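You operate a simulated robot arm through the tools that you are given. There is no shell and no other tool. Be economical: measure what you need, move in short steps, check, and stop when the job is done.

You are at the controls of a simulated two-armed robot. One attempt, no reset.

## Task
Take the white cloth from the top of bench one and lay it out flat on the top of the rear bench.
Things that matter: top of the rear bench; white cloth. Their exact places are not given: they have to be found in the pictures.

The check looks at the end state, three seconds after you hand in, the way a careful person would. Anything else that was tipped, shoved, dropped, spilled or broken makes it a failure. Flat cloth is picked up by pressing the open fingertips on it (5 to 10 N) and closing them slowly along it; thin cloth reads only 2 to 8 mm in the jaws.

## Robot
Two 7-joint arms with two-finger parallel grippers on one trunk, on a base that drives. Base frame: it is fixed to the floor where the robot stands at the start and does not move with it; the origin is under the middle of the robot, x ahead of it, y to its left, z up. Readings come in m, rad, newtons and seconds.
The left shoulder is at the start at [0.06, 0.143, 0.766], the right one opposite. With the tool pointing down near the work surface each hand reaches from about 0.3 to 0.72 m from the robot's upright axis, wherever it stands, measured 20 degrees to its own side. Places, roughly: top of the rear bench [1.4, -1.2, 0.8]. Payload 1.57 kg a hand.
The TCP of each hand is the grasp point between the finger pads, 0.03 m short of the fingertips. In the tool frame z runs along the fingers and y along their closing line. Largest opening 0.11 m; finger width 0.024, thickness 0.012; the body of the gripper, 0.048 by 0.112 m, starts 0.078 m behind the TCP.
Orientation is told as [roll, pitch, yaw] about the base's x, y, z axes, in that order, counted from this pose: with the fingers straight down and closing along the base's y, the tool's x points along the base's -x, its y along +y and its z along -z.

## Interface
- The arms move only by the tool nudge_tool. It takes "left_plan", "right_plan" or both (then of equal length, played together; a hand with none holds still); each is a list of rows, each a list of 7 numbers: the shift along the base's x, y, z in mm, then the turn, a rotation vector about the base's x, y, z in rad, then the closure, from 0 (fully open) to 1 (shut). In form: [[dx, dy, dz, wx, wy, wz, claw], ...]. A call has 1 to 8 rows; each row is the pose to reach, as a shift and turn from the pose commanded when the call began. Rows are played at 5 a second. More than 0.05 m and 0.15 rad between two rows, or a gripper value outside its range, and nothing of the call is played. Where a pose cannot be reached the arm comes as near as it can. A force on the tool above 40 N (or 10 N above the force at the start of the call, whichever is more), or a blocked arm, ends the call early, and 0.2 s more pass. Each finger travels about 0.045 m/s and halts on what it meets, pressing with about 29 N; the grip force reading is that of the motor and also rises with nothing between the fingers. The clock runs only during rows and for 0.2 s after the last one: add rows that repeat a pose to give the fingers time. The reply holds the time, the measured pose of the TCP, the force on the tool along the base axes, the opening and the grip force, in the units named above and with some noise, with the torque about the TCP (base axes, N m) and any sound that the robot's microphone picked up.
- Cameras (640 x 400 px; columns grow to the right, rows downward): "scene" is now at [0.0383, 0.0346, 1.3722]; the picture's right is [0.46, -0.89, 0.00], its down [-0.69, -0.36, -0.63] and it looks along [0.56, 0.29, -0.78] (base axes); focal length 257 px, centre (320, 200). "left" rides on the left gripper at [0.07, -0.016, -0.141] in its tool frame; the picture's right is [0.23, 0.97, 0.00], its down [-0.86, 0.20, -0.48] and it looks along [-0.47, 0.11, 0.88] (tool axes); focal length 222 px, centre (320, 200). "right" rides on the right gripper at [0.07, 0.016, -0.141] in its tool frame; the picture's right is [-0.23, 0.97, 0.00], its down [-0.86, -0.20, -0.48] and it looks along [-0.47, -0.11, 0.88] (tool axes); focal length 222 px, centre (320, 200).
- get_image(camera): a new picture of that camera. No time passes.
- lift_body(by): slides the trunk up (or, below 0, down) by that many m; the arms and the scene camera ride with it, the base frame stays. It gives what a move gives, with no picture.
- steer(legs): drives the robot by 1 to 6 legs, each [ahead, left, turn to the left] in m, m and rad, along the robot's own axes; the way and the turn of a leg run together, so that a leg with both is an arc; at most 1.5 m and 3.142 rad a leg. The arms and the cameras ride along, it lands a little off, and it stops where it bumps. It gives what a move gives.
- aim_head(pan, tilt): turns the head with the scene camera to pan (to the left, within 1.501 rad either way) and tilt (down, from -0.506 to 1.204), counted from straight ahead of the robot. It gives what a move gives.
- pixel_to_xyz(camera, pixels): for up to 12 pixels [column, row] of the newest picture of that camera ("zoom" is the newest enlarged one), the place [x, y, z] in the base frame of the surface seen there, good to about 0.002 m. No time passes.
- zoom(camera, box): a new picture of the part [left, top, right, bottom] of that camera's present view, enlarged. No time passes.
- finish_job(): hands the job in; it is judged then, once.

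Go step by step. Measure first, check grasps and placings, and put right what went wrong. The budget is 80 turns and 62 pictures, counting those below and the enlarged ones. Unless the task says otherwise, let go and move clear before handing in, and close with one line.

The tools are called after "Emit:" by a JSON object that holds its "op" and its "data". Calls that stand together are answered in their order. nudge_tool: Moves the arms, as the interface text tells. Its arguments: {"type":"object","properties":{"left_plan":{"type":"array","items":{"type":"array","items":{"type":"number"}}},"right_plan":{"type":"array","items":{"type":"array","items":{"type":"number"}}}},"required":[]} The other tools are called the same way: lift_body (by) slides the trunk up or down; steer (legs) drives the base; aim_head (pan, tilt) turns the head that bears the scene camera; get_image (camera) takes a picture; pixel_to_xyz (camera, pixels) gives the place of the surface under pixels of a picture; zoom (camera, box) takes an enlarged picture of a part of a camera's view; finish_job () hands the job in.

At the start:

```text
time_s: 0.0
left_position: [0.4785, 0.3909, 0.9256]
left_ee_rot: [0.001, -0.001, 0.0]
left_ft_force: [0.1, -0.1, -1.1]
left_ft_torque: [0.04, 0.01, 0.02]
left_gripper_width: 0.1101
left_finger_force: 0.1
right_position: [0.3175, -0.0343, 0.9195]
right_ee_rot: [0.001, 0.001, -0.001]
right_ft_force: [0.4, -0.4, -0.5]
right_ft_torque: [0.0, 0.0, 0.0]
right_gripper_width: 0.11
right_finger_force: 0.2
trunk travel left (down, up): [-0.365, 0.225]
robot x, y, heading: [0.003, -0.0034, -0.006]
head pan, tilt: [0.478, 0.894]
```

scene: 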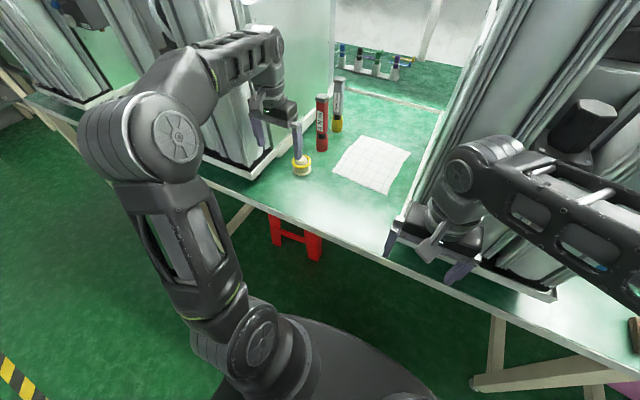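
right: 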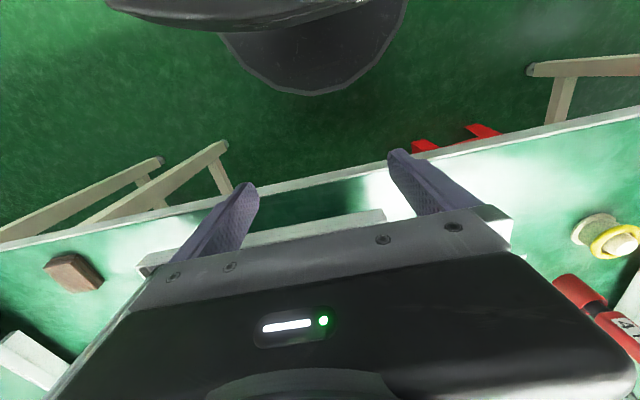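
left: 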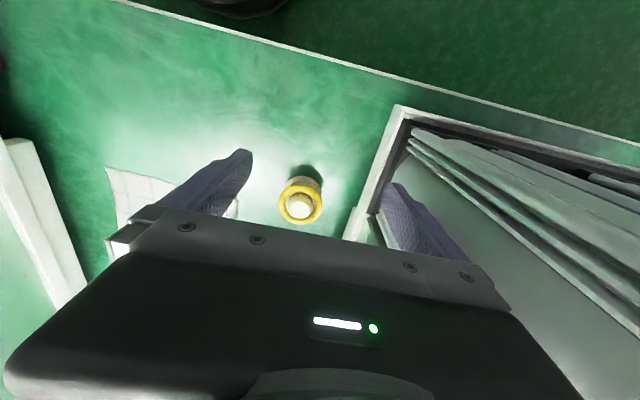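

The white cloth shows in the scene picture at about (372,163), between the red tube (322,125) and the right-hand machine frame. I'll measure its corners and the things around it, and look toward the rear bench.

Emit:
{"op": "pixel_to_xyz", "data": {"camera": "scene", "pixels": [[361, 136], [409, 153], [389, 193], [334, 172], [372, 165], [302, 165], [322, 145], [338, 125], [400, 215], [440, 120], [300, 205], [380, 245]]}}

Emit:
{"op": "zoom", "data": {"camera": "scene", "box": [240, 60, 480, 240]}}

```text
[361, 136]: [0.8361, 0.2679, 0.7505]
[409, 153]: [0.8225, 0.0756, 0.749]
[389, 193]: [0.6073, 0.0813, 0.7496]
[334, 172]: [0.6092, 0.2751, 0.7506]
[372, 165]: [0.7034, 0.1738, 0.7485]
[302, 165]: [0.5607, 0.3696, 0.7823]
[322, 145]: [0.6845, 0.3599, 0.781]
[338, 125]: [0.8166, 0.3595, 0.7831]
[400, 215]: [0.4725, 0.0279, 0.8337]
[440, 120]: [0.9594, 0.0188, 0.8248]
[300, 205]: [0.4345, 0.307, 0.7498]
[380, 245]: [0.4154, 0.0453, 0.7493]
```

```text
2.22 times, centred on (360, 150) of scene
```

zoom: 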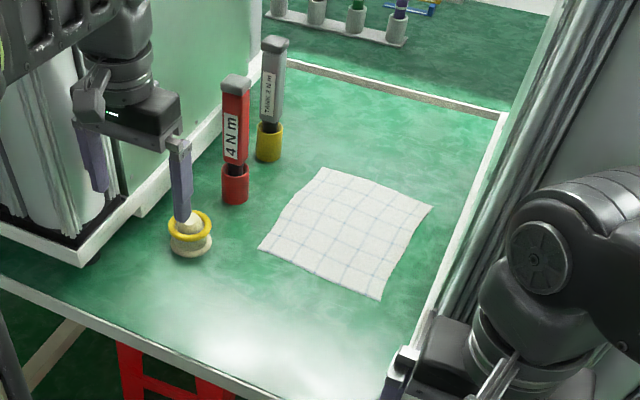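

The cloth spans about x 0.61–0.83, y 0.075–0.275 at z 0.749, lying flat. Now I look for the rear bench.

Emit:
{"op": "aim_head", "data": {"pan": -0.7, "tilt": 0.45}}

Emit:
{"op": "get_image", "data": {"camera": "scene"}}

```text
time_s: 1.4
left_position: [0.479, 0.3914, 0.9257]
left_ee_rot: [-0.001, 0.0, 0.001]
left_ft_force: [0.6, -0.5, 0.4]
left_ft_torque: [0.01, 0.0, 0.01]
left_gripper_width: 0.1102
left_finger_force: 0.1
right_position: [0.3166, -0.0346, 0.9187]
right_ee_rot: [0.0, 0.001, -0.001]
right_ft_force: [0.0, -0.3, -0.3]
right_ft_torque: [-0.01, -0.01, 0.01]
right_gripper_width: 0.1098
right_finger_force: 0.1
trunk travel left (down, up): [-0.365, 0.225]
robot x, y, heading: [-0.001, 0.0006, -0.001]
head pan, tilt: [-0.7, 0.45]
```

```text
57 pictures are left
```

scene: 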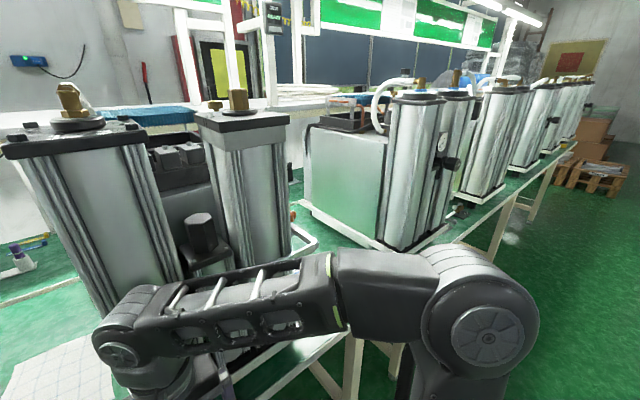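

The rear bench seems to be the one behind the machines (white frames, about row 100); I'll sample places to map it.

Emit:
{"op": "pixel_to_xyz", "data": {"camera": "scene", "pixels": [[300, 92], [150, 112], [290, 165], [350, 190], [300, 220], [410, 240], [480, 230], [350, 97], [40, 110], [60, 360], [470, 210], [160, 125]]}}

Emit:
{"op": "zoom", "data": {"camera": "scene", "box": [120, 40, 480, 265]}}

```text
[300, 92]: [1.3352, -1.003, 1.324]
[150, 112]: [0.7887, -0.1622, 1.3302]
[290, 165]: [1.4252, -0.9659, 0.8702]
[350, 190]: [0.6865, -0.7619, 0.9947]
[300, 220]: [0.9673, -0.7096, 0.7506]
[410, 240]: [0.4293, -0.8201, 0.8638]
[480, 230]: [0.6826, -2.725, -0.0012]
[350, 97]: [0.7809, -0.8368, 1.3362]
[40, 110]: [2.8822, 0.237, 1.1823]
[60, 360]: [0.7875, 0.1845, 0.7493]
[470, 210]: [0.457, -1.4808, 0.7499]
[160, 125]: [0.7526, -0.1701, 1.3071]
```

```text
1.78 times, centred on (300, 152) of scene
```

zoom: 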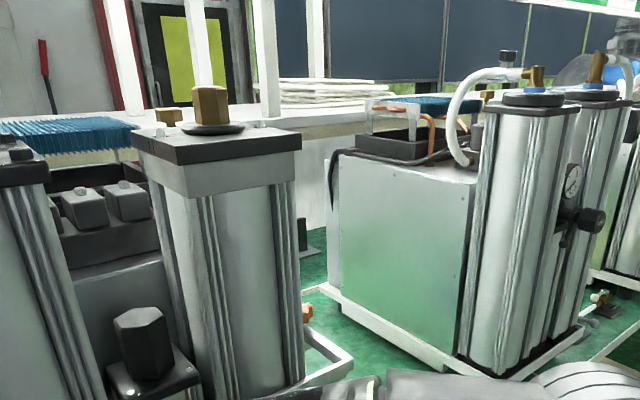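

The machines hide the rear bench top from here. I'll look straight ahead and left to understand the layout and ways round.

Emit:
{"op": "aim_head", "data": {"pan": 0.25, "tilt": 0.5}}

Emit:
{"op": "get_image", "data": {"camera": "scene"}}

Emit:
{"op": "pixel_to_xyz", "data": {"camera": "scene", "pixels": [[320, 200], [320, 160], [320, 120], [360, 200], [360, 160], [400, 200], [400, 160], [280, 180], [280, 140], [440, 180], [320, 240], [320, 180]]}}

```text
time_s: 2.6
left_position: [0.4778, 0.3918, 0.9262]
left_ee_rot: [0.001, -0.001, 0.0]
left_ft_force: [-0.2, 0.2, -0.2]
left_ft_torque: [0.0, 0.0, 0.02]
left_gripper_width: 0.1098
left_finger_force: 0.0
right_position: [0.3176, -0.0345, 0.918]
right_ee_rot: [0.001, 0.001, 0.0]
right_ft_force: [-0.3, -0.2, -0.1]
right_ft_torque: [-0.05, 0.03, -0.01]
right_gripper_width: 0.1102
right_finger_force: 0.0
trunk travel left (down, up): [-0.365, 0.225]
robot x, y, heading: [0.0001, 0.0016, -0.002]
head pan, tilt: [0.25, 0.499]
```

```text
55 pictures are left
```

scene: 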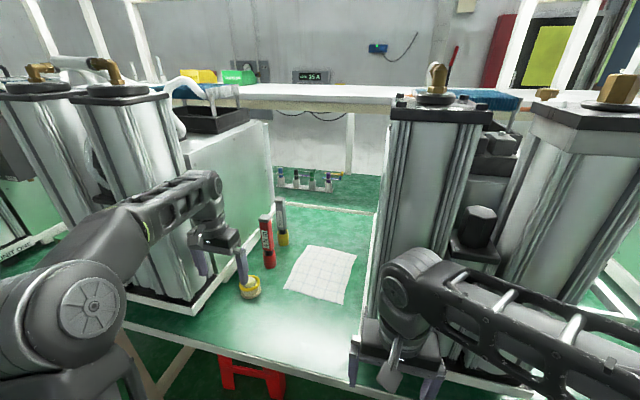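

```text
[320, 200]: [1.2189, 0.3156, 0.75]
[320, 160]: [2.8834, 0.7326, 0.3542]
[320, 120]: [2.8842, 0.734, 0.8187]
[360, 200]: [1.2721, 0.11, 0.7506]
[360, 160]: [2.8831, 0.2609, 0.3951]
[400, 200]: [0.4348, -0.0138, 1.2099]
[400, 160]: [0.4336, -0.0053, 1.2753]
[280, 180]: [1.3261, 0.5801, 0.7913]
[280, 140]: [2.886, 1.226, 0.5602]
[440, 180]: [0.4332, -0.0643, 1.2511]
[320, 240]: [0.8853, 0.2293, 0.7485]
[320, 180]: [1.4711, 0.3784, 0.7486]
```

Behind bench one there is a second surface from x≈1.1 to ~1.5 with the sockets on it, and a wall at x≈2.88. I need to find a way round, so I'll look right and left along the row.

Emit:
{"op": "aim_head", "data": {"pan": -1.3, "tilt": 0.35}}

Emit:
{"op": "get_image", "data": {"camera": "scene"}}

Emit:
{"op": "pixel_to_xyz", "data": {"camera": "scene", "pixels": [[320, 180], [260, 180], [380, 180], [320, 220], [260, 220], [200, 180], [400, 150], [340, 150], [480, 200], [200, 240], [440, 260], [300, 260]]}}

Emit:
{"op": "aim_head", "data": {"pan": 1.2, "tilt": 0.35}}

Emit:
{"op": "get_image", "data": {"camera": "scene"}}

```text
time_s: 4.2
left_position: [0.4788, 0.3914, 0.9253]
left_ee_rot: [0.0, -0.002, -0.001]
left_ft_force: [-0.3, 0.5, 0.0]
left_ft_torque: [-0.02, 0.01, 0.01]
left_gripper_width: 0.1099
left_finger_force: 0.0
right_position: [0.3177, -0.0341, 0.9196]
right_ee_rot: [-0.001, 0.0, 0.001]
right_ft_force: [0.4, -0.1, 0.3]
right_ft_torque: [-0.01, -0.01, 0.0]
right_gripper_width: 0.1098
right_finger_force: 0.1
trunk travel left (down, up): [-0.365, 0.225]
robot x, y, heading: [-0.0013, 0.0018, -0.004]
head pan, tilt: [-1.3, 0.351]
```

```text
54 pictures are left
```

scene: 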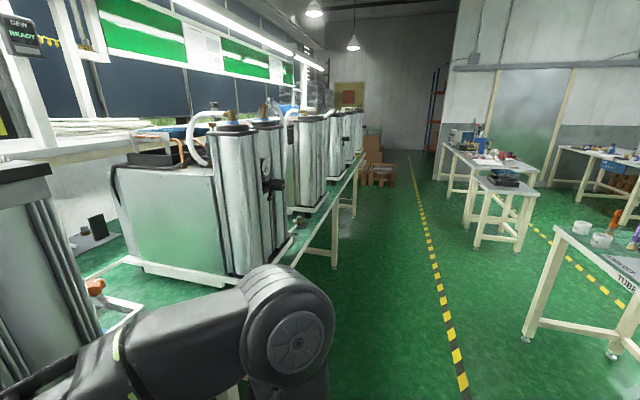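

```text
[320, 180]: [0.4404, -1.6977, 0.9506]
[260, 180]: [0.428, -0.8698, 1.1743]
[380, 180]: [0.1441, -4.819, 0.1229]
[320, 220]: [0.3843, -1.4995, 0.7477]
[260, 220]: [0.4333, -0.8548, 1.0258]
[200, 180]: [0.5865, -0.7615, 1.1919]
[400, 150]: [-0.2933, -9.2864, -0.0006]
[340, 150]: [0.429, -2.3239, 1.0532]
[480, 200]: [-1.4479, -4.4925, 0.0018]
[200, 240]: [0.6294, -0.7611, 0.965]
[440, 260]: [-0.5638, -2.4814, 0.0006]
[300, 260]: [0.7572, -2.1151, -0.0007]
```

```text
time_s: 6.5
left_position: [0.4778, 0.3911, 0.9258]
left_ee_rot: [0.001, 0.0, 0.001]
left_ft_force: [0.4, 0.1, -0.3]
left_ft_torque: [0.01, -0.01, -0.02]
left_gripper_width: 0.1097
left_finger_force: 0.1
right_position: [0.3169, -0.0349, 0.9195]
right_ee_rot: [-0.002, -0.001, -0.001]
right_ft_force: [-0.3, 0.0, -0.1]
right_ft_torque: [0.0, 0.01, 0.01]
right_gripper_width: 0.11
right_finger_force: 0.0
trunk travel left (down, up): [-0.365, 0.225]
robot x, y, heading: [0.003, -0.0002, 0.0]
head pan, tilt: [1.201, 0.351]
```

```text
53 pictures are left
```

scene: 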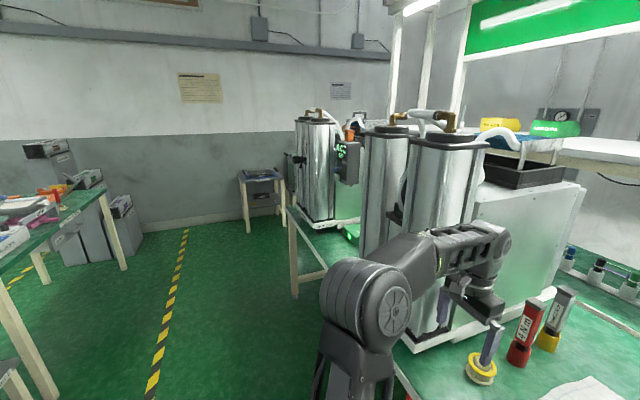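

The row of machines is long to the right and the left end seems closer. I sample the left view for bench ends and the space behind.

Emit:
{"op": "pixel_to_xyz", "data": {"camera": "scene", "pixels": [[610, 150], [580, 285], [400, 70], [460, 90], [295, 215], [345, 225], [290, 290], [240, 230], [260, 180], [320, 60], [520, 240], [600, 200]]}}

Emit:
{"op": "aim_head", "data": {"pan": 0.85, "tilt": 0.2}}

Emit:
{"op": "get_image", "data": {"camera": "scene"}}

```text
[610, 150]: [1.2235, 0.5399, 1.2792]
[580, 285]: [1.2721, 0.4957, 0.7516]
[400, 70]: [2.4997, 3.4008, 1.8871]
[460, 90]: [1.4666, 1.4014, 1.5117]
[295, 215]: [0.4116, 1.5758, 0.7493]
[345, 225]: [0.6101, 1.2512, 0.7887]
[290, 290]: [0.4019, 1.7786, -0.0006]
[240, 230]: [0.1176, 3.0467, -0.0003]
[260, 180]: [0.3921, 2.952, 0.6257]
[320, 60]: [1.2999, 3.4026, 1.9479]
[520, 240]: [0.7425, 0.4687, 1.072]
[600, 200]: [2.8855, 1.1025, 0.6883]
```

```text
time_s: 7.3
left_position: [0.4775, 0.3904, 0.9264]
left_ee_rot: [0.0, 0.0, 0.001]
left_ft_force: [0.2, 0.0, -0.6]
left_ft_torque: [0.0, 0.01, 0.01]
left_gripper_width: 0.1101
left_finger_force: 0.1
right_position: [0.3171, -0.0344, 0.9188]
right_ee_rot: [0.0, 0.0, -0.002]
right_ft_force: [-0.4, -1.1, -0.5]
right_ft_torque: [0.01, 0.03, 0.01]
right_gripper_width: 0.1097
right_finger_force: 0.0
trunk travel left (down, up): [-0.365, 0.225]
robot x, y, heading: [-0.0017, -0.0026, 0.002]
head pan, tilt: [0.85, 0.201]
```

```text
52 pictures are left
```

scene: 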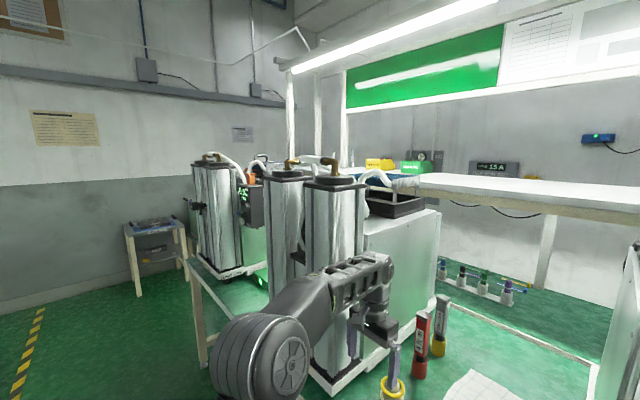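

The bench's left end is at y≈1.8 with passage to a corridor behind (wall x≈2.88), so I can carry the cloth round that way. First the pick: bring both hands in front of the cloth's near corners with the fingers half closed.

Emit:
{"op": "nudge_tool", "data": {"left_plan": [[0, -35, 10, 0, 0, 0, 0.2], [0, -70, 20, 0, 0, 0, 0.4], [0, -105, 20, 0, 0, 0, 0.5], [0, -135, 20, 0, 0, 0, 0.5], [0, -135, 20, 0, 0, 0, 0.5]], "right_plan": [[0, 35, 10, 0, 0, 0, 0.2], [0, 70, 20, 0, 0, 0, 0.4], [0, 105, 20, 0, 0, 0, 0.5], [0, 135, 20, 0, 0, 0, 0.5], [0, 135, 20, 0, 0, 0, 0.5]]}}

Emit:
{"op": "aim_head", "data": {"pan": 0.2, "tilt": 0.95}}

Emit:
{"op": "get_image", "data": {"camera": "scene"}}

```text
time_s: 8.6
left_position: [0.4781, 0.256, 0.944]
left_ee_rot: [0.0, 0.0, 0.0]
left_ft_force: [-0.9, 0.0, 0.0]
left_ft_torque: [0.07, -0.01, 0.02]
left_gripper_width: 0.0548
left_finger_force: 0.1
right_position: [0.3176, 0.1041, 0.941]
right_ee_rot: [0.0, 0.001, 0.0]
right_ft_force: [-0.4, -0.6, 0.2]
right_ft_torque: [0.0, 0.04, -0.03]
right_gripper_width: 0.0551
right_finger_force: 0.1
trunk travel left (down, up): [-0.365, 0.225]
robot x, y, heading: [0.0004, -0.0019, 0.001]
head pan, tilt: [0.85, 0.201]
```

```text
time_s: 9.7
left_position: [0.4792, 0.2562, 0.9443]
left_ee_rot: [0.0, -0.001, 0.0]
left_ft_force: [1.1, 0.3, 0.8]
left_ft_torque: [0.01, 0.0, 0.02]
left_gripper_width: 0.0549
left_finger_force: 0.3
right_position: [0.3173, 0.1033, 0.9416]
right_ee_rot: [0.002, 0.001, -0.001]
right_ft_force: [0.5, -0.5, 0.1]
right_ft_torque: [0.0, -0.01, -0.01]
right_gripper_width: 0.0546
right_finger_force: 0.1
trunk travel left (down, up): [-0.365, 0.225]
robot x, y, heading: [-0.0002, 0.0017, 0.001]
head pan, tilt: [0.201, 0.949]
```

```text
51 pictures are left
```

scene: 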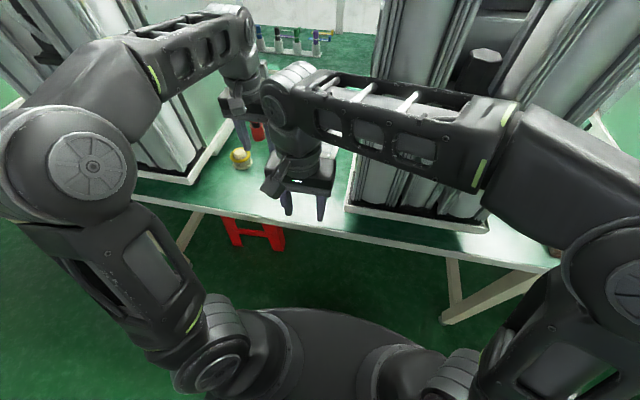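

The hands are clear, but the slot between the machines is narrow for two arms at x 0.63. I'll drag the cloth toward me first with the left fingertips pressed near its near edge; the right hand moves out of the way.

Emit:
{"op": "nudge_tool", "data": {"left_plan": [[0, 0, 0, 0, 0, 0, 0.4], [20, -20, 0, 0, 0, 0, 0.2], [50, -50, 0, 0, 0, 0, 0.1], [90, -78, 0, 0, 0, 0, 0.1], [130, -78, -20, 0, 0, 0, 0.1], [150, -78, -60, 0, 0, 0, 0.1], [150, -78, -100, 0, 0, 0, 0.1], [150, -78, -130, 0, 0, 0, 0.1]], "right_plan": [[0, -40, 0, 0, 0, 0, 0.5], [-10, -80, 0, 0, 0, 0, 0.5], [-10, -120, 0, 0, 0, 0, 0.5], [-10, -150, 0, 0, 0, 0, 0.5], [-10, -170, 0, 0, 0, 0, 0.5], [-10, -170, 0, 0, 0, 0, 0.5], [-10, -170, 0, 0, 0, 0, 0.5], [-10, -170, 0, 0, 0, 0, 0.5]]}}

Emit:
{"op": "get_image", "data": {"camera": "scene"}}

Emit:
{"op": "get_image", "data": {"camera": "left"}}

```text
time_s: 11.4
left_position: [0.627, 0.1785, 0.8174]
left_ee_rot: [-0.001, -0.002, 0.0]
left_ft_force: [0.0, 0.2, -0.2]
left_ft_torque: [-0.03, 0.03, -0.01]
left_gripper_width: 0.0989
left_finger_force: 0.1
left hand out of reach, approached as far as the arm can: row 3, 4, 5, 6
right_position: [0.3063, -0.0708, 0.94]
right_ee_rot: [0.001, 0.0, 0.0]
right_ft_force: [0.5, -0.5, 0.1]
right_ft_torque: [0.01, 0.01, -0.04]
right_gripper_width: 0.055
right_finger_force: 0.1
trunk travel left (down, up): [-0.365, 0.225]
robot x, y, heading: [-0.0014, -0.0007, -0.003]
head pan, tilt: [0.201, 0.949]
```

```text
50 pictures are left
```

scene: 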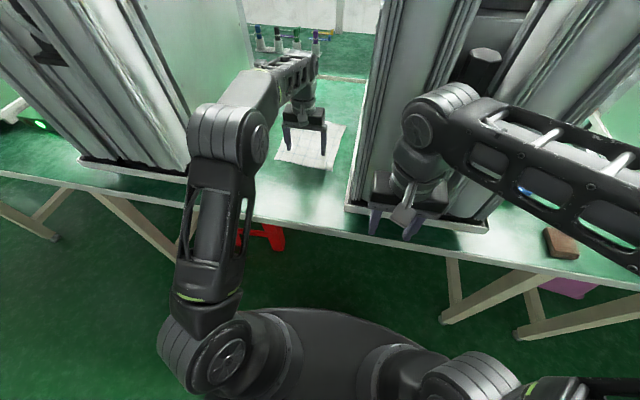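

```text
49 pictures are left
```

left: 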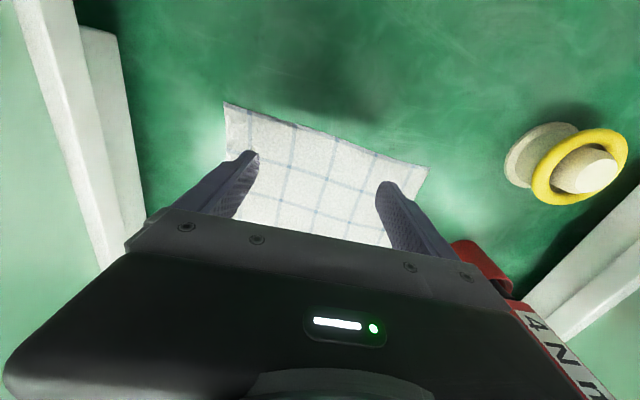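

The left fingertips are above the cloth near its near edge (245,155)/(385,185), hand at z 0.817. I descend gently to contact.

Emit:
{"op": "nudge_tool", "data": {"left_plan": [[0, 0, -20, 0, 0, 0, 0.1], [0, 0, -34, 0, 0, 0, 0.1], [0, 0, -38, 0, 0, 0, 0.1], [0, 0, -40, 0, 0, 0, 0.1], [0, 0, -40, 0, 0, 0, 0.1]]}}

```text
time_s: 12.7
left_position: [0.6264, 0.1774, 0.7819]
left_ee_rot: [-0.001, -0.01, 0.0]
left_ft_force: [-3.3, 2.6, 35.5]
left_ft_torque: [0.21, 0.46, -0.08]
left_gripper_width: 0.099
left_finger_force: 0.1
right_position: [0.3052, -0.0707, 0.9415]
right_ee_rot: [0.0, -0.002, 0.001]
right_ft_force: [-0.8, -0.7, 0.0]
right_ft_torque: [0.0, -0.01, 0.0]
right_gripper_width: 0.0551
right_finger_force: 0.0
trunk travel left (down, up): [-0.365, 0.225]
robot x, y, heading: [-0.0027, -0.0025, 0.005]
head pan, tilt: [0.201, 0.949]
```

35 N is too hard; I ease off 3 mm (to about 12 N) and drag toward me.

Emit:
{"op": "nudge_tool", "data": {"left_plan": [[0, 0, 3.2, 0, 0, 0, 0.1], [-20, 0, 3.2, 0, 0, 0, 0.1], [-45, 0, 3.2, 0, 0, 0, 0.1], [-70, 0, 3.2, 0, 0, 0, 0.1], [-95, 0, 3.2, 0, 0, 0, 0.1]]}}

Emit:
{"op": "get_image", "data": {"camera": "scene"}}

```text
time_s: 13.8
left_position: [0.5337, 0.1763, 0.7814]
left_ee_rot: [0.001, -0.002, -0.001]
left_ft_force: [4.8, 0.4, 16.4]
left_ft_torque: [0.15, -0.02, -0.01]
left_gripper_width: 0.0991
left_finger_force: 0.1
right_position: [0.3063, -0.072, 0.9412]
right_ee_rot: [0.001, 0.0, -0.001]
right_ft_force: [0.4, 0.1, -0.5]
right_ft_torque: [0.02, 0.02, -0.01]
right_gripper_width: 0.055
right_finger_force: 0.1
trunk travel left (down, up): [-0.365, 0.225]
robot x, y, heading: [0.0023, -0.0045, -0.004]
head pan, tilt: [0.201, 0.949]
```

```text
48 pictures are left
```

scene: 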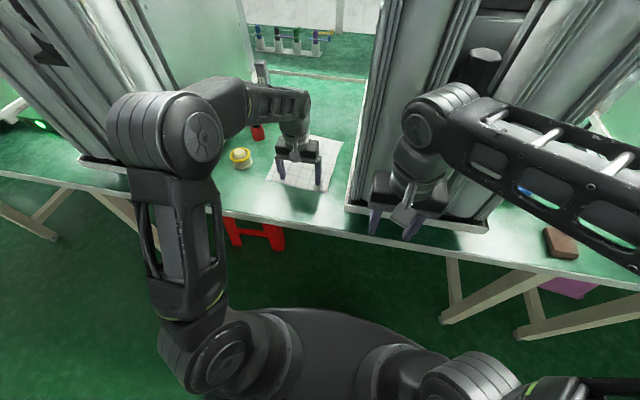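

The cloth follows (now around (305,165)). I continue dragging another 90 mm.

Emit:
{"op": "nudge_tool", "data": {"left_plan": [[-20, 0, 0.5, 0, 0, 0, 0.1], [-45, 0, 0.5, 0, 0, 0, 0.1], [-70, 0, 0.5, 0, 0, 0, 0.1], [-90, 0, 0.5, 0, 0, 0, 0.1], [-90, 0, 20, 0, 0, 0, 0.1], [-90, 20, 60, 0, 0, 0, 0.1], [-90, 50, 100, 0, 0, 0, 0.1], [-90, 90, 130, 0, 0, 0, 0.1]]}}

Emit:
{"op": "get_image", "data": {"camera": "scene"}}

Emit:
{"op": "get_image", "data": {"camera": "left"}}

```text
time_s: 15.7
left_position: [0.4438, 0.2705, 0.9089]
left_ee_rot: [0.0, -0.001, -0.001]
left_ft_force: [0.3, -0.1, -0.2]
left_ft_torque: [0.01, 0.02, -0.03]
left_gripper_width: 0.099
left_finger_force: 0.2
right_position: [0.3063, -0.0709, 0.9408]
right_ee_rot: [0.001, 0.0, 0.002]
right_ft_force: [0.4, 0.1, 0.4]
right_ft_torque: [-0.02, 0.0, -0.01]
right_gripper_width: 0.055
right_finger_force: 0.1
trunk travel left (down, up): [-0.365, 0.225]
robot x, y, heading: [0.0009, 0.0023, 0.002]
head pan, tilt: [0.201, 0.949]
```

```text
47 pictures are left
```

scene: 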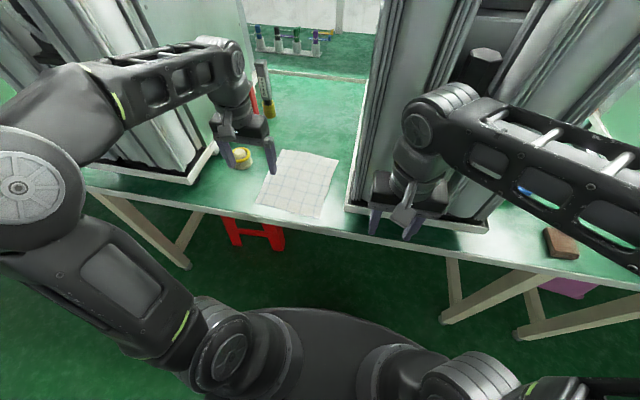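

```text
46 pictures are left
```

left: 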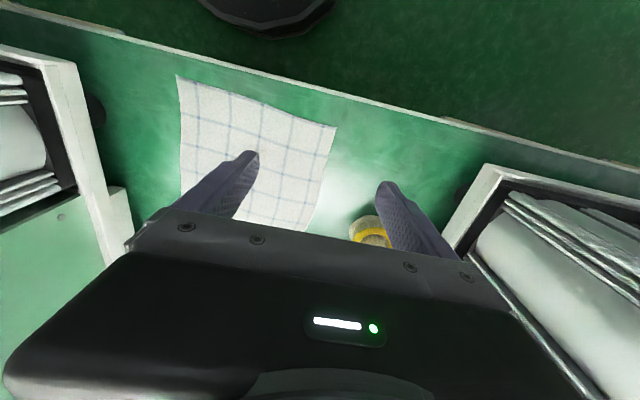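

The cloth is flat and close to the bench's front edge. I measure its corners.

Emit:
{"op": "pixel_to_xyz", "data": {"camera": "left", "pixels": [[178, 78], [334, 128], [182, 200], [306, 225], [150, 65], [420, 130]]}}

Emit:
{"op": "pixel_to_xyz", "data": {"camera": "scene", "pixels": [[257, 203], [320, 218], [337, 160], [285, 150], [330, 234], [345, 210], [210, 150], [90, 185]]}}

```text
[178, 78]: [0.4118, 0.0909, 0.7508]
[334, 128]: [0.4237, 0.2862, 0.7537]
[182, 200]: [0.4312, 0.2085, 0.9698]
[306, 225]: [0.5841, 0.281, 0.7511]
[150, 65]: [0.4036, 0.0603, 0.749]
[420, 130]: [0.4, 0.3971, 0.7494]
```

```text
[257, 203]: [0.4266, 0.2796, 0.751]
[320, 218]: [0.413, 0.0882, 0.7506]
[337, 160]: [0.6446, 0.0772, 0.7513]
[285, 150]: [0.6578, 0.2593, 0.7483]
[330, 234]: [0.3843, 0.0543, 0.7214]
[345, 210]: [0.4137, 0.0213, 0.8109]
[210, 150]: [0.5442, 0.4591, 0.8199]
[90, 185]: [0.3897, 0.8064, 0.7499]
```

Near corners are (0.413, 0.089) and (0.425, 0.283). I'll yaw both hands by −90° so they close along x, which leaves room for the two hands side by side on the near edge.

Emit:
{"op": "nudge_tool", "data": {"left_plan": [[0, 0, 0, 0, 0, -0.14, 0.3], [0, 0, 0, 0, 0, -0.28, 0.5], [0, 0, 0, 0, 0, -0.42, 0.636], [0, 0, 0, 0, 0, -0.56, 0.636], [0, 0, 0, 0, 0, -0.7, 0.636], [0, 0, 0, 0, 0, -0.84, 0.636], [0, 0, 0, 0, 0, -0.98, 0.636], [0, 0, 0, 0, 0, -1.12, 0.636]], "right_plan": [[0, 0, 0, 0, 0, -0.14, 0.5], [0, 0, 0, 0, 0, -0.28, 0.5], [0, 0, 0, 0, 0, -0.42, 0.636], [0, 0, 0, 0, 0, -0.56, 0.636], [0, 0, 0, 0, 0, -0.7, 0.636], [0, 0, 0, 0, 0, -0.84, 0.636], [0, 0, 0, 0, 0, -0.98, 0.636], [0, 0, 0, 0, 0, -1.12, 0.636]]}}

Emit:
{"op": "nudge_tool", "data": {"left_plan": [[0, 0, 0, 0, 0, -0.14, 0.636], [0, 0, 0, 0, 0, -0.28, 0.636], [0, 0, 0, 0, 0, -0.42, 0.636], [0, 0, 0, 0, 0, -0.45, 0.636], [0, 0, 0, 0, 0, -0.45, 0.636]], "right_plan": [[0, 0, 0, 0, 0, -0.14, 0.636], [0, 0, 0, 0, 0, -0.28, 0.636], [0, 0, 0, 0, 0, -0.42, 0.636], [0, 0, 0, 0, 0, -0.45, 0.636], [0, 0, 0, 0, 0, -0.45, 0.636]]}}

Emit:
{"op": "get_image", "data": {"camera": "scene"}}

```text
time_s: 17.4
left_position: [0.4411, 0.2684, 0.9082]
left_ee_rot: [0.0, -0.001, -1.121]
left_ft_force: [0.0, -0.2, 0.6]
left_ft_torque: [0.0, -0.01, 0.0]
left_gripper_width: 0.0396
left_finger_force: 0.0
right_position: [0.3085, -0.0689, 0.9389]
right_ee_rot: [0.0, 0.002, -1.122]
right_ft_force: [0.5, -0.6, 0.1]
right_ft_torque: [0.02, -0.02, 0.02]
right_gripper_width: 0.04
right_finger_force: 0.2
trunk travel left (down, up): [-0.365, 0.225]
robot x, y, heading: [-0.0014, 0.0006, 0.003]
head pan, tilt: [0.201, 0.949]
```

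```text
time_s: 18.6
left_position: [0.4431, 0.2682, 0.9086]
left_ee_rot: [0.0, 0.0, -1.572]
left_ft_force: [0.4, -0.2, 0.3]
left_ft_torque: [0.04, 0.01, -0.01]
left_gripper_width: 0.0401
left_finger_force: 0.1
right_position: [0.3078, -0.07, 0.9387]
right_ee_rot: [0.0, 0.001, -1.57]
right_ft_force: [0.3, 0.5, 0.2]
right_ft_torque: [-0.01, 0.01, 0.05]
right_gripper_width: 0.0399
right_finger_force: 0.2
trunk travel left (down, up): [-0.365, 0.225]
robot x, y, heading: [0.0017, 0.0053, 0.001]
head pan, tilt: [0.201, 0.949]
```

```text
45 pictures are left
```

scene: 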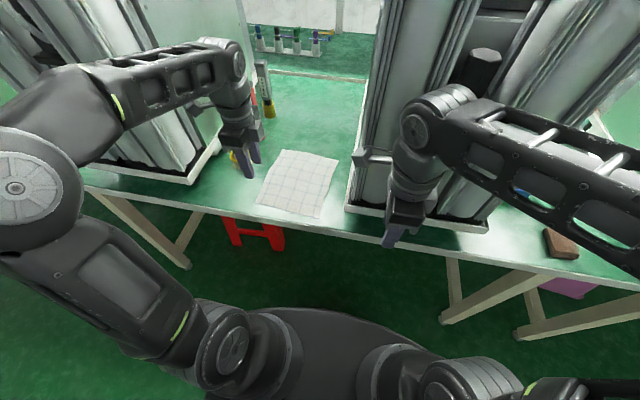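

Both hands are yawed. I bring them above the near corners at z≈0.80.

Emit:
{"op": "nudge_tool", "data": {"left_plan": [[5, -3, 0, 0, 0, 0, 0.636], [14, -6, 0, 0, 0, 0, 0.636], [14, -6, 0, 0, 0, 0, 0.636], [14, -6, 0, 0, 0, 0, 0.636], [14, -6, -20, 0, 0, 0, 0.636], [14, -6, -55, 0, 0, 0, 0.636], [14, -6, -90, 0, 0, 0, 0.636], [14, -6, -105, 0, 0, 0, 0.636]], "right_plan": [[10, 45, 0, 0, 0, 0, 0.636], [20, 90, 0, 0, 0, 0, 0.636], [35, 135, 0, 0, 0, 0, 0.636], [60, 170, 0, 0, 0, 0, 0.636], [100, 182, -25, 0, 0, 0, 0.636], [130, 182, -65, 0, 0, 0, 0.636], [137, 182, -110, 0, 0, 0, 0.636], [137, 182, -135, 0, 0, 0, 0.636]]}}

Emit:
{"op": "get_image", "data": {"camera": "scene"}}

Emit:
{"op": "get_image", "data": {"camera": "left"}}

Emit:
{"op": "get_image", "data": {"camera": "right"}}

```text
time_s: 20.4
left_position: [0.4548, 0.2593, 0.8033]
left_ee_rot: [0.0, 0.0, -1.569]
left_ft_force: [-0.3, -0.4, -0.1]
left_ft_torque: [0.01, -0.01, 0.03]
left_gripper_width: 0.0404
left_finger_force: 0.1
right_position: [0.4454, 0.1156, 0.8033]
right_ee_rot: [0.001, 0.0, -1.57]
right_ft_force: [-0.2, 0.1, 0.0]
right_ft_torque: [-0.01, -0.02, 0.0]
right_gripper_width: 0.0401
right_finger_force: 0.1
trunk travel left (down, up): [-0.365, 0.225]
robot x, y, heading: [0.0003, 0.0003, 0.005]
head pan, tilt: [0.201, 0.949]
```

```text
44 pictures are left
```

scene: 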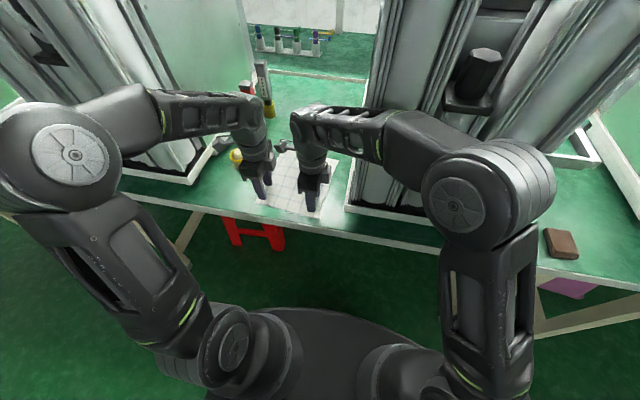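

```text
43 pictures are left
```

left: 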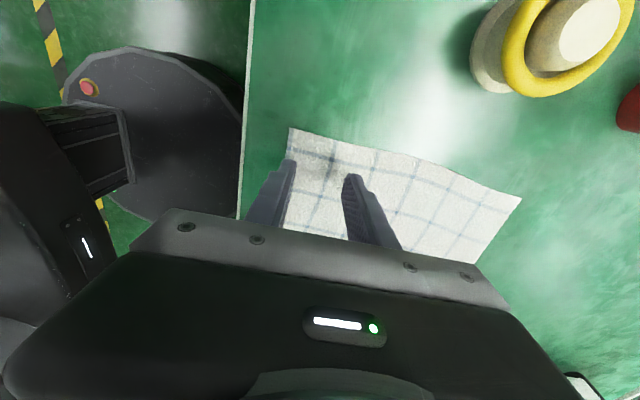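

```text
42 pictures are left
```

right: 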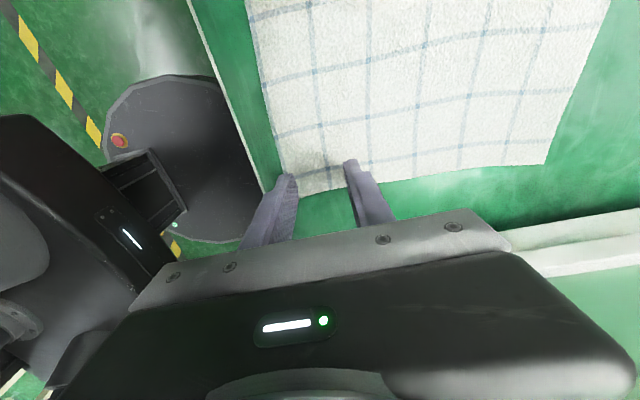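

Both fingertip pairs hover over the corners as intended. I descend to light contact.

Emit:
{"op": "nudge_tool", "data": {"left_plan": [[0, 0, -12, 0, 0, 0, 0.636], [0, 0, -19, 0, 0, 0, 0.636], [0, 0, -22.5, 0, 0, 0, 0.636], [0, 0, -22.5, 0, 0, 0, 0.636]], "right_plan": [[0, 0, -12, 0, 0, 0, 0.636], [0, 0, -19, 0, 0, 0, 0.636], [0, 0, -22.5, 0, 0, 0, 0.636], [0, 0, -22.5, 0, 0, 0, 0.636]]}}

```text
time_s: 21.4
left_position: [0.4577, 0.2596, 0.7808]
left_ee_rot: [0.0, 0.001, -1.571]
left_ft_force: [0.3, -0.3, -0.3]
left_ft_torque: [-0.03, 0.01, 0.02]
left_gripper_width: 0.0399
left_finger_force: 0.0
right_position: [0.4445, 0.1125, 0.7823]
right_ee_rot: [0.001, -0.001, -1.572]
right_ft_force: [-0.3, 0.7, 3.3]
right_ft_torque: [0.01, 0.04, -0.02]
right_gripper_width: 0.0398
right_finger_force: 0.1
trunk travel left (down, up): [-0.365, 0.225]
robot x, y, heading: [-0.0005, 0.0048, 0.003]
head pan, tilt: [0.201, 0.949]
```

Right touches with 3 N, left not yet. I press slightly further and close slowly.

Emit:
{"op": "nudge_tool", "data": {"left_plan": [[0, 0, -2, 0, 0, 0, 0.636], [0, 0, -2, 0, 0, 0, 0.7], [0, 0, -2, 0, 0, 0, 0.76], [0, 0, -2, 0, 0, 0, 0.82], [0, 0, -2, 0, 0, 0, 0.88], [0, 0, -2, 0, 0, 0, 0.94], [0, 0, -2, 0, 0, 0, 1.0], [0, 0, -2, 0, 0, 0, 1.0]], "right_plan": [[0, 0, -0.8, 0, 0, 0, 0.636], [0, 0, -0.8, 0, 0, 0, 0.7], [0, 0, -0.8, 0, 0, 0, 0.76], [0, 0, -0.8, 0, 0, 0, 0.82], [0, 0, -0.8, 0, 0, 0, 0.88], [0, 0, -0.8, 0, 0, 0, 0.94], [0, 0, -0.8, 0, 0, 0, 1.0], [0, 0, -0.8, 0, 0, 0, 1.0]]}}

Emit:
{"op": "get_image", "data": {"camera": "right"}}

Emit:
{"op": "get_image", "data": {"camera": "left"}}

```text
time_s: 23.2
left_position: [0.4539, 0.26, 0.7815]
left_ee_rot: [0.001, 0.0, -1.57]
left_ft_force: [-6.4, 0.0, 17.6]
left_ft_torque: [-0.01, 0.28, 0.01]
left_gripper_width: 0.0022
left_finger_force: 23.8
right_position: [0.4434, 0.1133, 0.7808]
right_ee_rot: [0.0, 0.002, -1.57]
right_ft_force: [0.2, -0.8, 2.5]
right_ft_torque: [-0.01, 0.0, 0.01]
right_gripper_width: 0.0019
right_finger_force: 23.7
trunk travel left (down, up): [-0.365, 0.225]
robot x, y, heading: [-0.0003, -0.0025, -0.004]
head pan, tilt: [0.201, 0.949]
stopped in row 8 (left hand): the force on the tool passed its limit (the readings are from after the stop); the commanded pose is now the measured one
```

```text
41 pictures are left
```

right: 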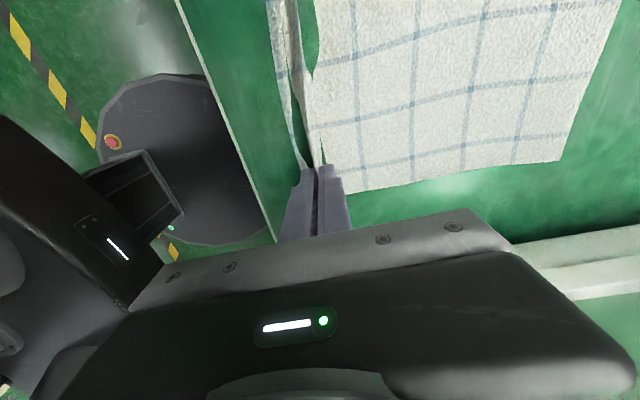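

```text
40 pictures are left
```

left: 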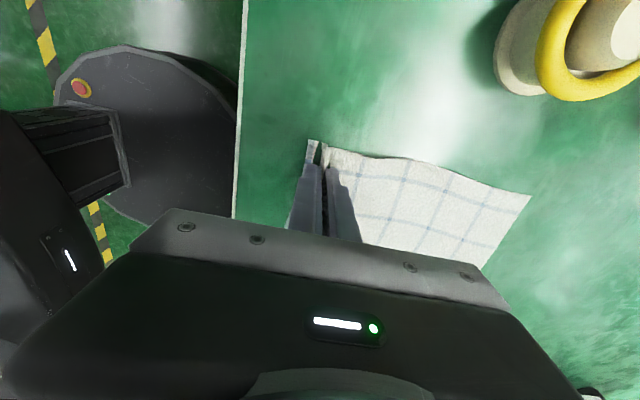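

Both jaws read about 2 mm with a fold drawn in between the fingers at both corners. I lift gently and check.

Emit:
{"op": "nudge_tool", "data": {"left_plan": [[0, 0, 5, 0, 0, 0, 1], [0, 0, 20, 0, 0, 0, 1], [0, 0, 40, 0, 0, 0, 1], [0, 0, 60, 0, 0, 0, 1], [0, 0, 80, 0, 0, 0, 1]], "right_plan": [[0, 0, 5, 0, 0, 0, 1], [0, 0, 20, 0, 0, 0, 1], [0, 0, 40, 0, 0, 0, 1], [0, 0, 60, 0, 0, 0, 1], [0, 0, 80, 0, 0, 0, 1]]}}

Emit:
{"op": "zoom", "data": {"camera": "scene", "box": [180, 90, 400, 250]}}

Emit:
{"op": "get_image", "data": {"camera": "right"}}

```text
time_s: 24.4
left_position: [0.4556, 0.2592, 0.861]
left_ee_rot: [-0.002, 0.001, -1.569]
left_ft_force: [-0.1, 0.0, 0.1]
left_ft_torque: [0.0, -0.02, 0.01]
left_gripper_width: 0.0017
left_finger_force: 23.0
right_position: [0.4434, 0.1147, 0.859]
right_ee_rot: [0.001, -0.001, -1.568]
right_ft_force: [0.9, -0.1, 0.3]
right_ft_torque: [0.0, -0.02, -0.02]
right_gripper_width: 0.0021
right_finger_force: 23.6
trunk travel left (down, up): [-0.365, 0.225]
robot x, y, heading: [-0.0003, 0.0033, -0.001]
head pan, tilt: [0.201, 0.949]
```

```text
2.50 times, centred on (290, 170) of scene
```

zoom: 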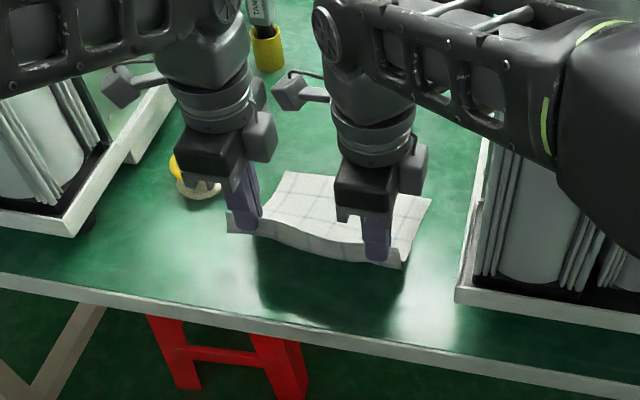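

```text
38 pictures are left
```

right: 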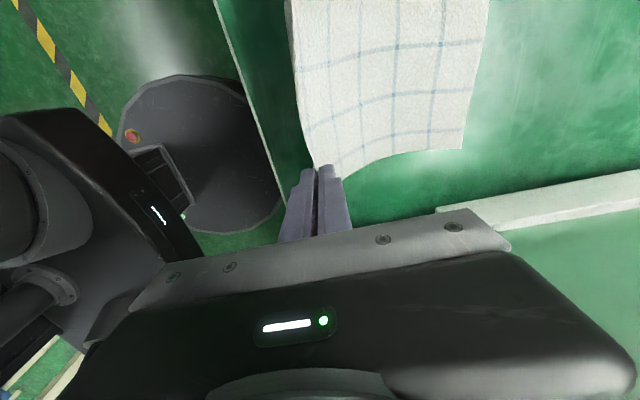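

Both corners are held and the cloth hangs between the hands. I raise the trunk to lift the cloth free, then back the base away from the bench.

Emit:
{"op": "lift_body", "data": {"by": 0.2}}

Emit:
{"op": "get_image", "data": {"camera": "scene"}}

```text
time_s: 26.5
left_position: [0.456, 0.2603, 1.0603]
left_ee_rot: [-0.002, 0.001, -1.57]
left_ft_force: [-0.3, -0.5, -0.1]
left_ft_torque: [-0.04, -0.03, 0.01]
left_gripper_width: 0.0019
left_finger_force: 23.5
right_position: [0.445, 0.1148, 1.0591]
right_ee_rot: [0.0, 0.002, -1.569]
right_ft_force: [-0.4, -0.5, 0.7]
right_ft_torque: [-0.01, -0.01, 0.01]
right_gripper_width: 0.0022
right_finger_force: 23.6
trunk travel left (down, up): [-0.565, 0.025]
robot x, y, heading: [-0.0017, -0.0012, 0.004]
head pan, tilt: [0.201, 0.949]
```

```text
37 pictures are left
```

scene: 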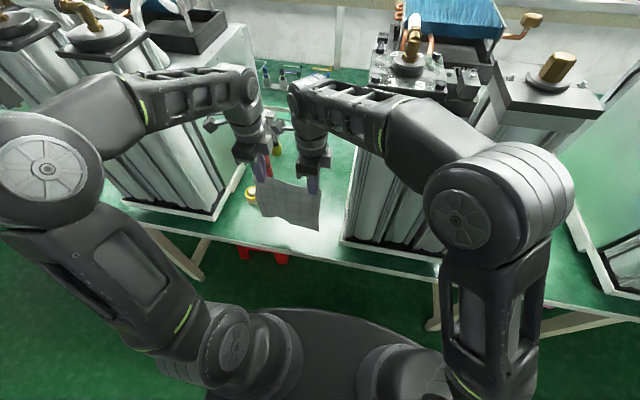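

The cloth hangs clear of the bench. I back off 0.45 m and turn to the right so that the hands point along −y, then look behind.

Emit:
{"op": "steer", "data": {"legs": [[-0.45, 0, 0], [0, 0, -1.5708]]}}

Emit:
{"op": "aim_head", "data": {"pan": -1.5, "tilt": 0.5}}

Emit:
{"op": "get_image", "data": {"camera": "scene"}}

Emit:
{"op": "pixel_to_xyz", "data": {"camera": "scene", "pixels": [[320, 350], [200, 300], [440, 300], [320, 250], [440, 230], [540, 250], [540, 330], [600, 200]]}}

```text
time_s: 33.0
left_position: [-0.1794, -0.451, 1.0606]
left_ee_rot: [-0.002, 0.0, -3.116]
left_ft_force: [-0.2, -0.3, -0.5]
left_ft_torque: [-0.01, 0.01, 0.04]
left_gripper_width: 0.0021
left_finger_force: 24.0
right_position: [-0.3238, -0.4426, 1.0586]
right_ee_rot: [0.0, 0.001, -3.116]
right_ft_force: [0.1, 0.0, 0.4]
right_ft_torque: [0.02, 0.01, 0.05]
right_gripper_width: 0.0017
right_finger_force: 23.6
trunk travel left (down, up): [-0.565, 0.025]
robot x, y, heading: [-0.4461, -0.0003, -1.549]
head pan, tilt: [0.201, 0.949]
```

```text
time_s: 34.8
left_position: [-0.1779, -0.4505, 1.06]
left_ee_rot: [-0.001, 0.0, -3.118]
left_ft_force: [-0.6, 0.2, -0.7]
left_ft_torque: [0.04, 0.03, 0.06]
left_gripper_width: 0.0017
left_finger_force: 23.5
right_position: [-0.3244, -0.4425, 1.0591]
right_ee_rot: [0.001, 0.0, -3.116]
right_ft_force: [-0.2, 0.3, 0.7]
right_ft_torque: [0.01, -0.03, 0.0]
right_gripper_width: 0.0019
right_finger_force: 23.0
trunk travel left (down, up): [-0.565, 0.025]
robot x, y, heading: [-0.448, 0.0018, -1.548]
head pan, tilt: [-1.499, 0.499]
```

```text
36 pictures are left
```

scene: 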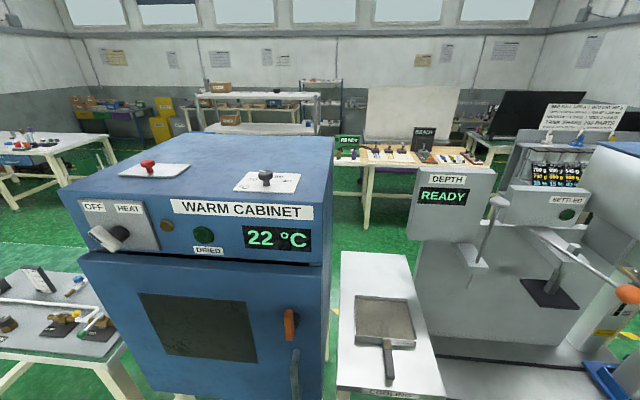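

```text
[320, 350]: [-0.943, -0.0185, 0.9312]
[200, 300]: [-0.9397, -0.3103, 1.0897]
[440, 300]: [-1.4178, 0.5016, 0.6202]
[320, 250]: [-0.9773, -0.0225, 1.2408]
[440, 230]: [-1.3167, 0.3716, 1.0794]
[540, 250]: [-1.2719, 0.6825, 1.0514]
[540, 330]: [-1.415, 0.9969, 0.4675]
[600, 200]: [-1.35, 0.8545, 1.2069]
```

Machines stand at x<−0.94 behind, so the aisle is narrow; I turn to face +y and look ahead along the way.

Emit:
{"op": "steer", "data": {"legs": [[0, 0, 1.56], [0, 0, 1.56]]}}

Emit:
{"op": "aim_head", "data": {"pan": 0, "tilt": 0.5}}

Emit:
{"op": "get_image", "data": {"camera": "scene"}}

Emit:
{"op": "pixel_to_xyz", "data": {"camera": "scene", "pixels": [[180, 180], [100, 220], [220, 250], [250, 200], [320, 150], [380, 150], [420, 180], [440, 220], [420, 130], [320, 120], [480, 240], [150, 150]]}}

```text
time_s: 42.8
left_position: [-0.7178, 0.4484, 1.0618]
left_ee_rot: [-0.002, 0.0, 0.025]
left_ft_force: [-0.3, 0.6, -0.4]
left_ft_torque: [-0.04, 0.02, -0.02]
left_gripper_width: 0.0021
left_finger_force: 23.4
right_position: [-0.5716, 0.441, 1.0603]
right_ee_rot: [-0.001, 0.0, 0.021]
right_ft_force: [-0.4, 0.0, 0.4]
right_ft_torque: [0.02, 0.02, -0.01]
right_gripper_width: 0.0023
right_finger_force: 23.6
trunk travel left (down, up): [-0.565, 0.025]
robot x, y, heading: [-0.4513, -0.0026, 1.595]
head pan, tilt: [-1.499, 0.499]
```

```text
time_s: 44.4
left_position: [-0.7172, 0.4487, 1.0614]
left_ee_rot: [-0.002, 0.0, 0.022]
left_ft_force: [0.6, 0.3, 0.6]
left_ft_torque: [0.0, 0.0, -0.04]
left_gripper_width: 0.0021
left_finger_force: 23.8
right_position: [-0.573, 0.4406, 1.0597]
right_ee_rot: [0.003, -0.001, 0.023]
right_ft_force: [-0.4, 0.5, -0.3]
right_ft_torque: [0.04, 0.01, -0.02]
right_gripper_width: 0.0022
right_finger_force: 23.4
trunk travel left (down, up): [-0.565, 0.025]
robot x, y, heading: [-0.4468, -0.0001, 1.595]
head pan, tilt: [0.0, 0.499]
```

```text
35 pictures are left
```

scene: 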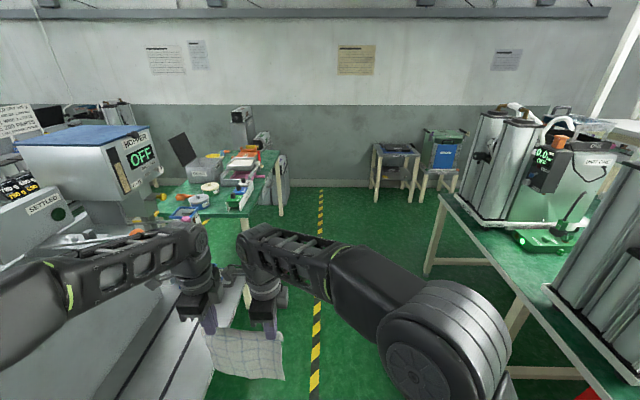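

```text
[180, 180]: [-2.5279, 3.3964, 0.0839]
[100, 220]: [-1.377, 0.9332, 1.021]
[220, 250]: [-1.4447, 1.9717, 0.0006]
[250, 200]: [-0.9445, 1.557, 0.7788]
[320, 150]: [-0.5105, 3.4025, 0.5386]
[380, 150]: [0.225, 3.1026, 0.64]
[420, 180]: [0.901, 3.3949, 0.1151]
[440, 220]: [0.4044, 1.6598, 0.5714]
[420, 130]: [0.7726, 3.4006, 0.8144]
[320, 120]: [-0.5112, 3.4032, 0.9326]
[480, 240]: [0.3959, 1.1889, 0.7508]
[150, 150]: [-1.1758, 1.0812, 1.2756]
```

The aisle ahead is clear (stripe at column 320, bench corner at (440,200), low stands by the wall at y≈3.1). I drive to y≈2.3 and turn to face +x.

Emit:
{"op": "steer", "data": {"legs": [[0.3, -0.1, -0.02], [1.2, 0, 0], [0.8, 0, 0], [0, 0, -1.57]]}}

Emit:
{"op": "get_image", "data": {"camera": "scene"}}

Emit:
{"op": "pixel_to_xyz", "data": {"camera": "scene", "pixels": [[320, 120], [380, 180], [400, 150], [440, 200], [480, 180], [320, 200], [320, 150], [250, 180], [200, 200], [420, 130], [560, 200], [360, 140]]}}

```text
time_s: 59.9
left_position: [0.1528, 2.519, 1.0605]
left_ee_rot: [0.0, 0.0, -1.616]
left_ft_force: [0.9, -0.3, 0.6]
left_ft_torque: [0.02, 0.0, 0.02]
left_gripper_width: 0.0021
left_finger_force: 23.9
right_position: [0.1344, 2.3746, 1.0593]
right_ee_rot: [0.0, 0.0, -1.616]
right_ft_force: [0.3, -0.4, 0.2]
right_ft_torque: [-0.02, -0.03, 0.04]
right_gripper_width: 0.002
right_finger_force: 23.5
trunk travel left (down, up): [-0.565, 0.025]
robot x, y, heading: [-0.3176, 2.2816, -0.047]
head pan, tilt: [0.0, 0.499]
```

```text
34 pictures are left
```

scene: 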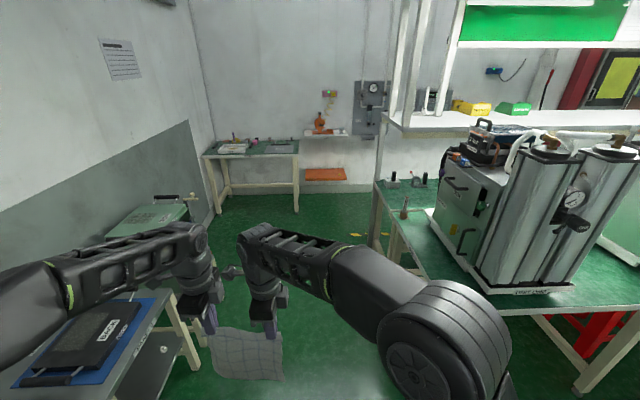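

```text
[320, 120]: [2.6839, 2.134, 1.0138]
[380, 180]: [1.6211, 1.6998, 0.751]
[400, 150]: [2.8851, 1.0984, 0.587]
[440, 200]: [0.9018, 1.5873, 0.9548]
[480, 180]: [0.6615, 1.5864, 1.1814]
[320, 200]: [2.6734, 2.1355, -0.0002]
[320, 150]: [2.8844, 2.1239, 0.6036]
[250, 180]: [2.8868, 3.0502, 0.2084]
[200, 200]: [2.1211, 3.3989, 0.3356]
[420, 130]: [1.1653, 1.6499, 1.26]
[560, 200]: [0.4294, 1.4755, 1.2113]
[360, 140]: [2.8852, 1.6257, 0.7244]
```

The way round is open: bench end at about (1.6, 1.7), a small wall shelf at (2.68, 2.13, 1.0) and a corner table to avoid. I drive to x≈1.7, turn to face −y there, and look.

Emit:
{"op": "steer", "data": {"legs": [[1.0, 0.1, 0.047], [1.0, 0, 0], [0, 0, -1.57]]}}

Emit:
{"op": "get_image", "data": {"camera": "scene"}}

Emit:
{"op": "pixel_to_xyz", "data": {"camera": "scene", "pixels": [[320, 120], [260, 180], [380, 180], [440, 200], [480, 180], [320, 200], [320, 150], [220, 200], [200, 250], [420, 150], [560, 200], [360, 140]]}}

```text
time_s: 73.6
left_position: [1.9461, 1.8866, 1.0615]
left_ee_rot: [-0.002, 0.0, -3.125]
left_ft_force: [0.5, 0.3, 0.4]
left_ft_torque: [0.0, -0.02, -0.01]
left_gripper_width: 0.002
left_finger_force: 23.7
right_position: [1.8001, 1.8954, 1.0582]
right_ee_rot: [0.002, -0.001, -3.124]
right_ft_force: [0.3, -0.3, 0.9]
right_ft_torque: [0.0, 0.01, 0.01]
right_gripper_width: 0.0021
right_finger_force: 23.9
trunk travel left (down, up): [-0.565, 0.025]
robot x, y, heading: [1.6792, 2.3321, -1.55]
head pan, tilt: [0.0, 0.499]
```

```text
33 pictures are left
```

scene: 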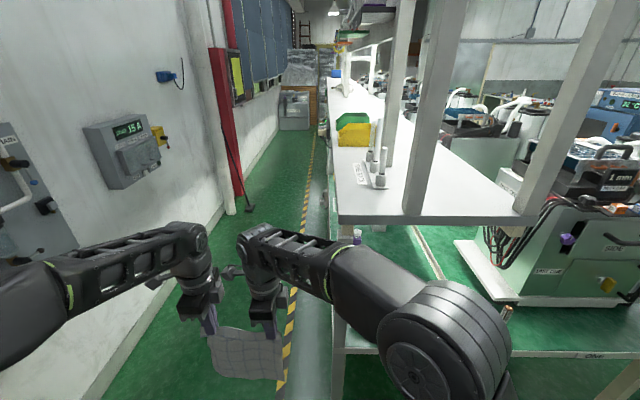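

```text
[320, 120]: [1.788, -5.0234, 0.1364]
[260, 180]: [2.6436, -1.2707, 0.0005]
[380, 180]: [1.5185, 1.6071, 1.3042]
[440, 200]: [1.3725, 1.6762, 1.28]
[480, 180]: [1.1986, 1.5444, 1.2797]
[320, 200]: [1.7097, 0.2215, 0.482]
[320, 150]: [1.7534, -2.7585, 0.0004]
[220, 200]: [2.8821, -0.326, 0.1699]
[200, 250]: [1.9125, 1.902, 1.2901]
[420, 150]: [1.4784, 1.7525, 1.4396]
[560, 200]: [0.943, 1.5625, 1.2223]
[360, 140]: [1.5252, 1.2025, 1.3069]
```

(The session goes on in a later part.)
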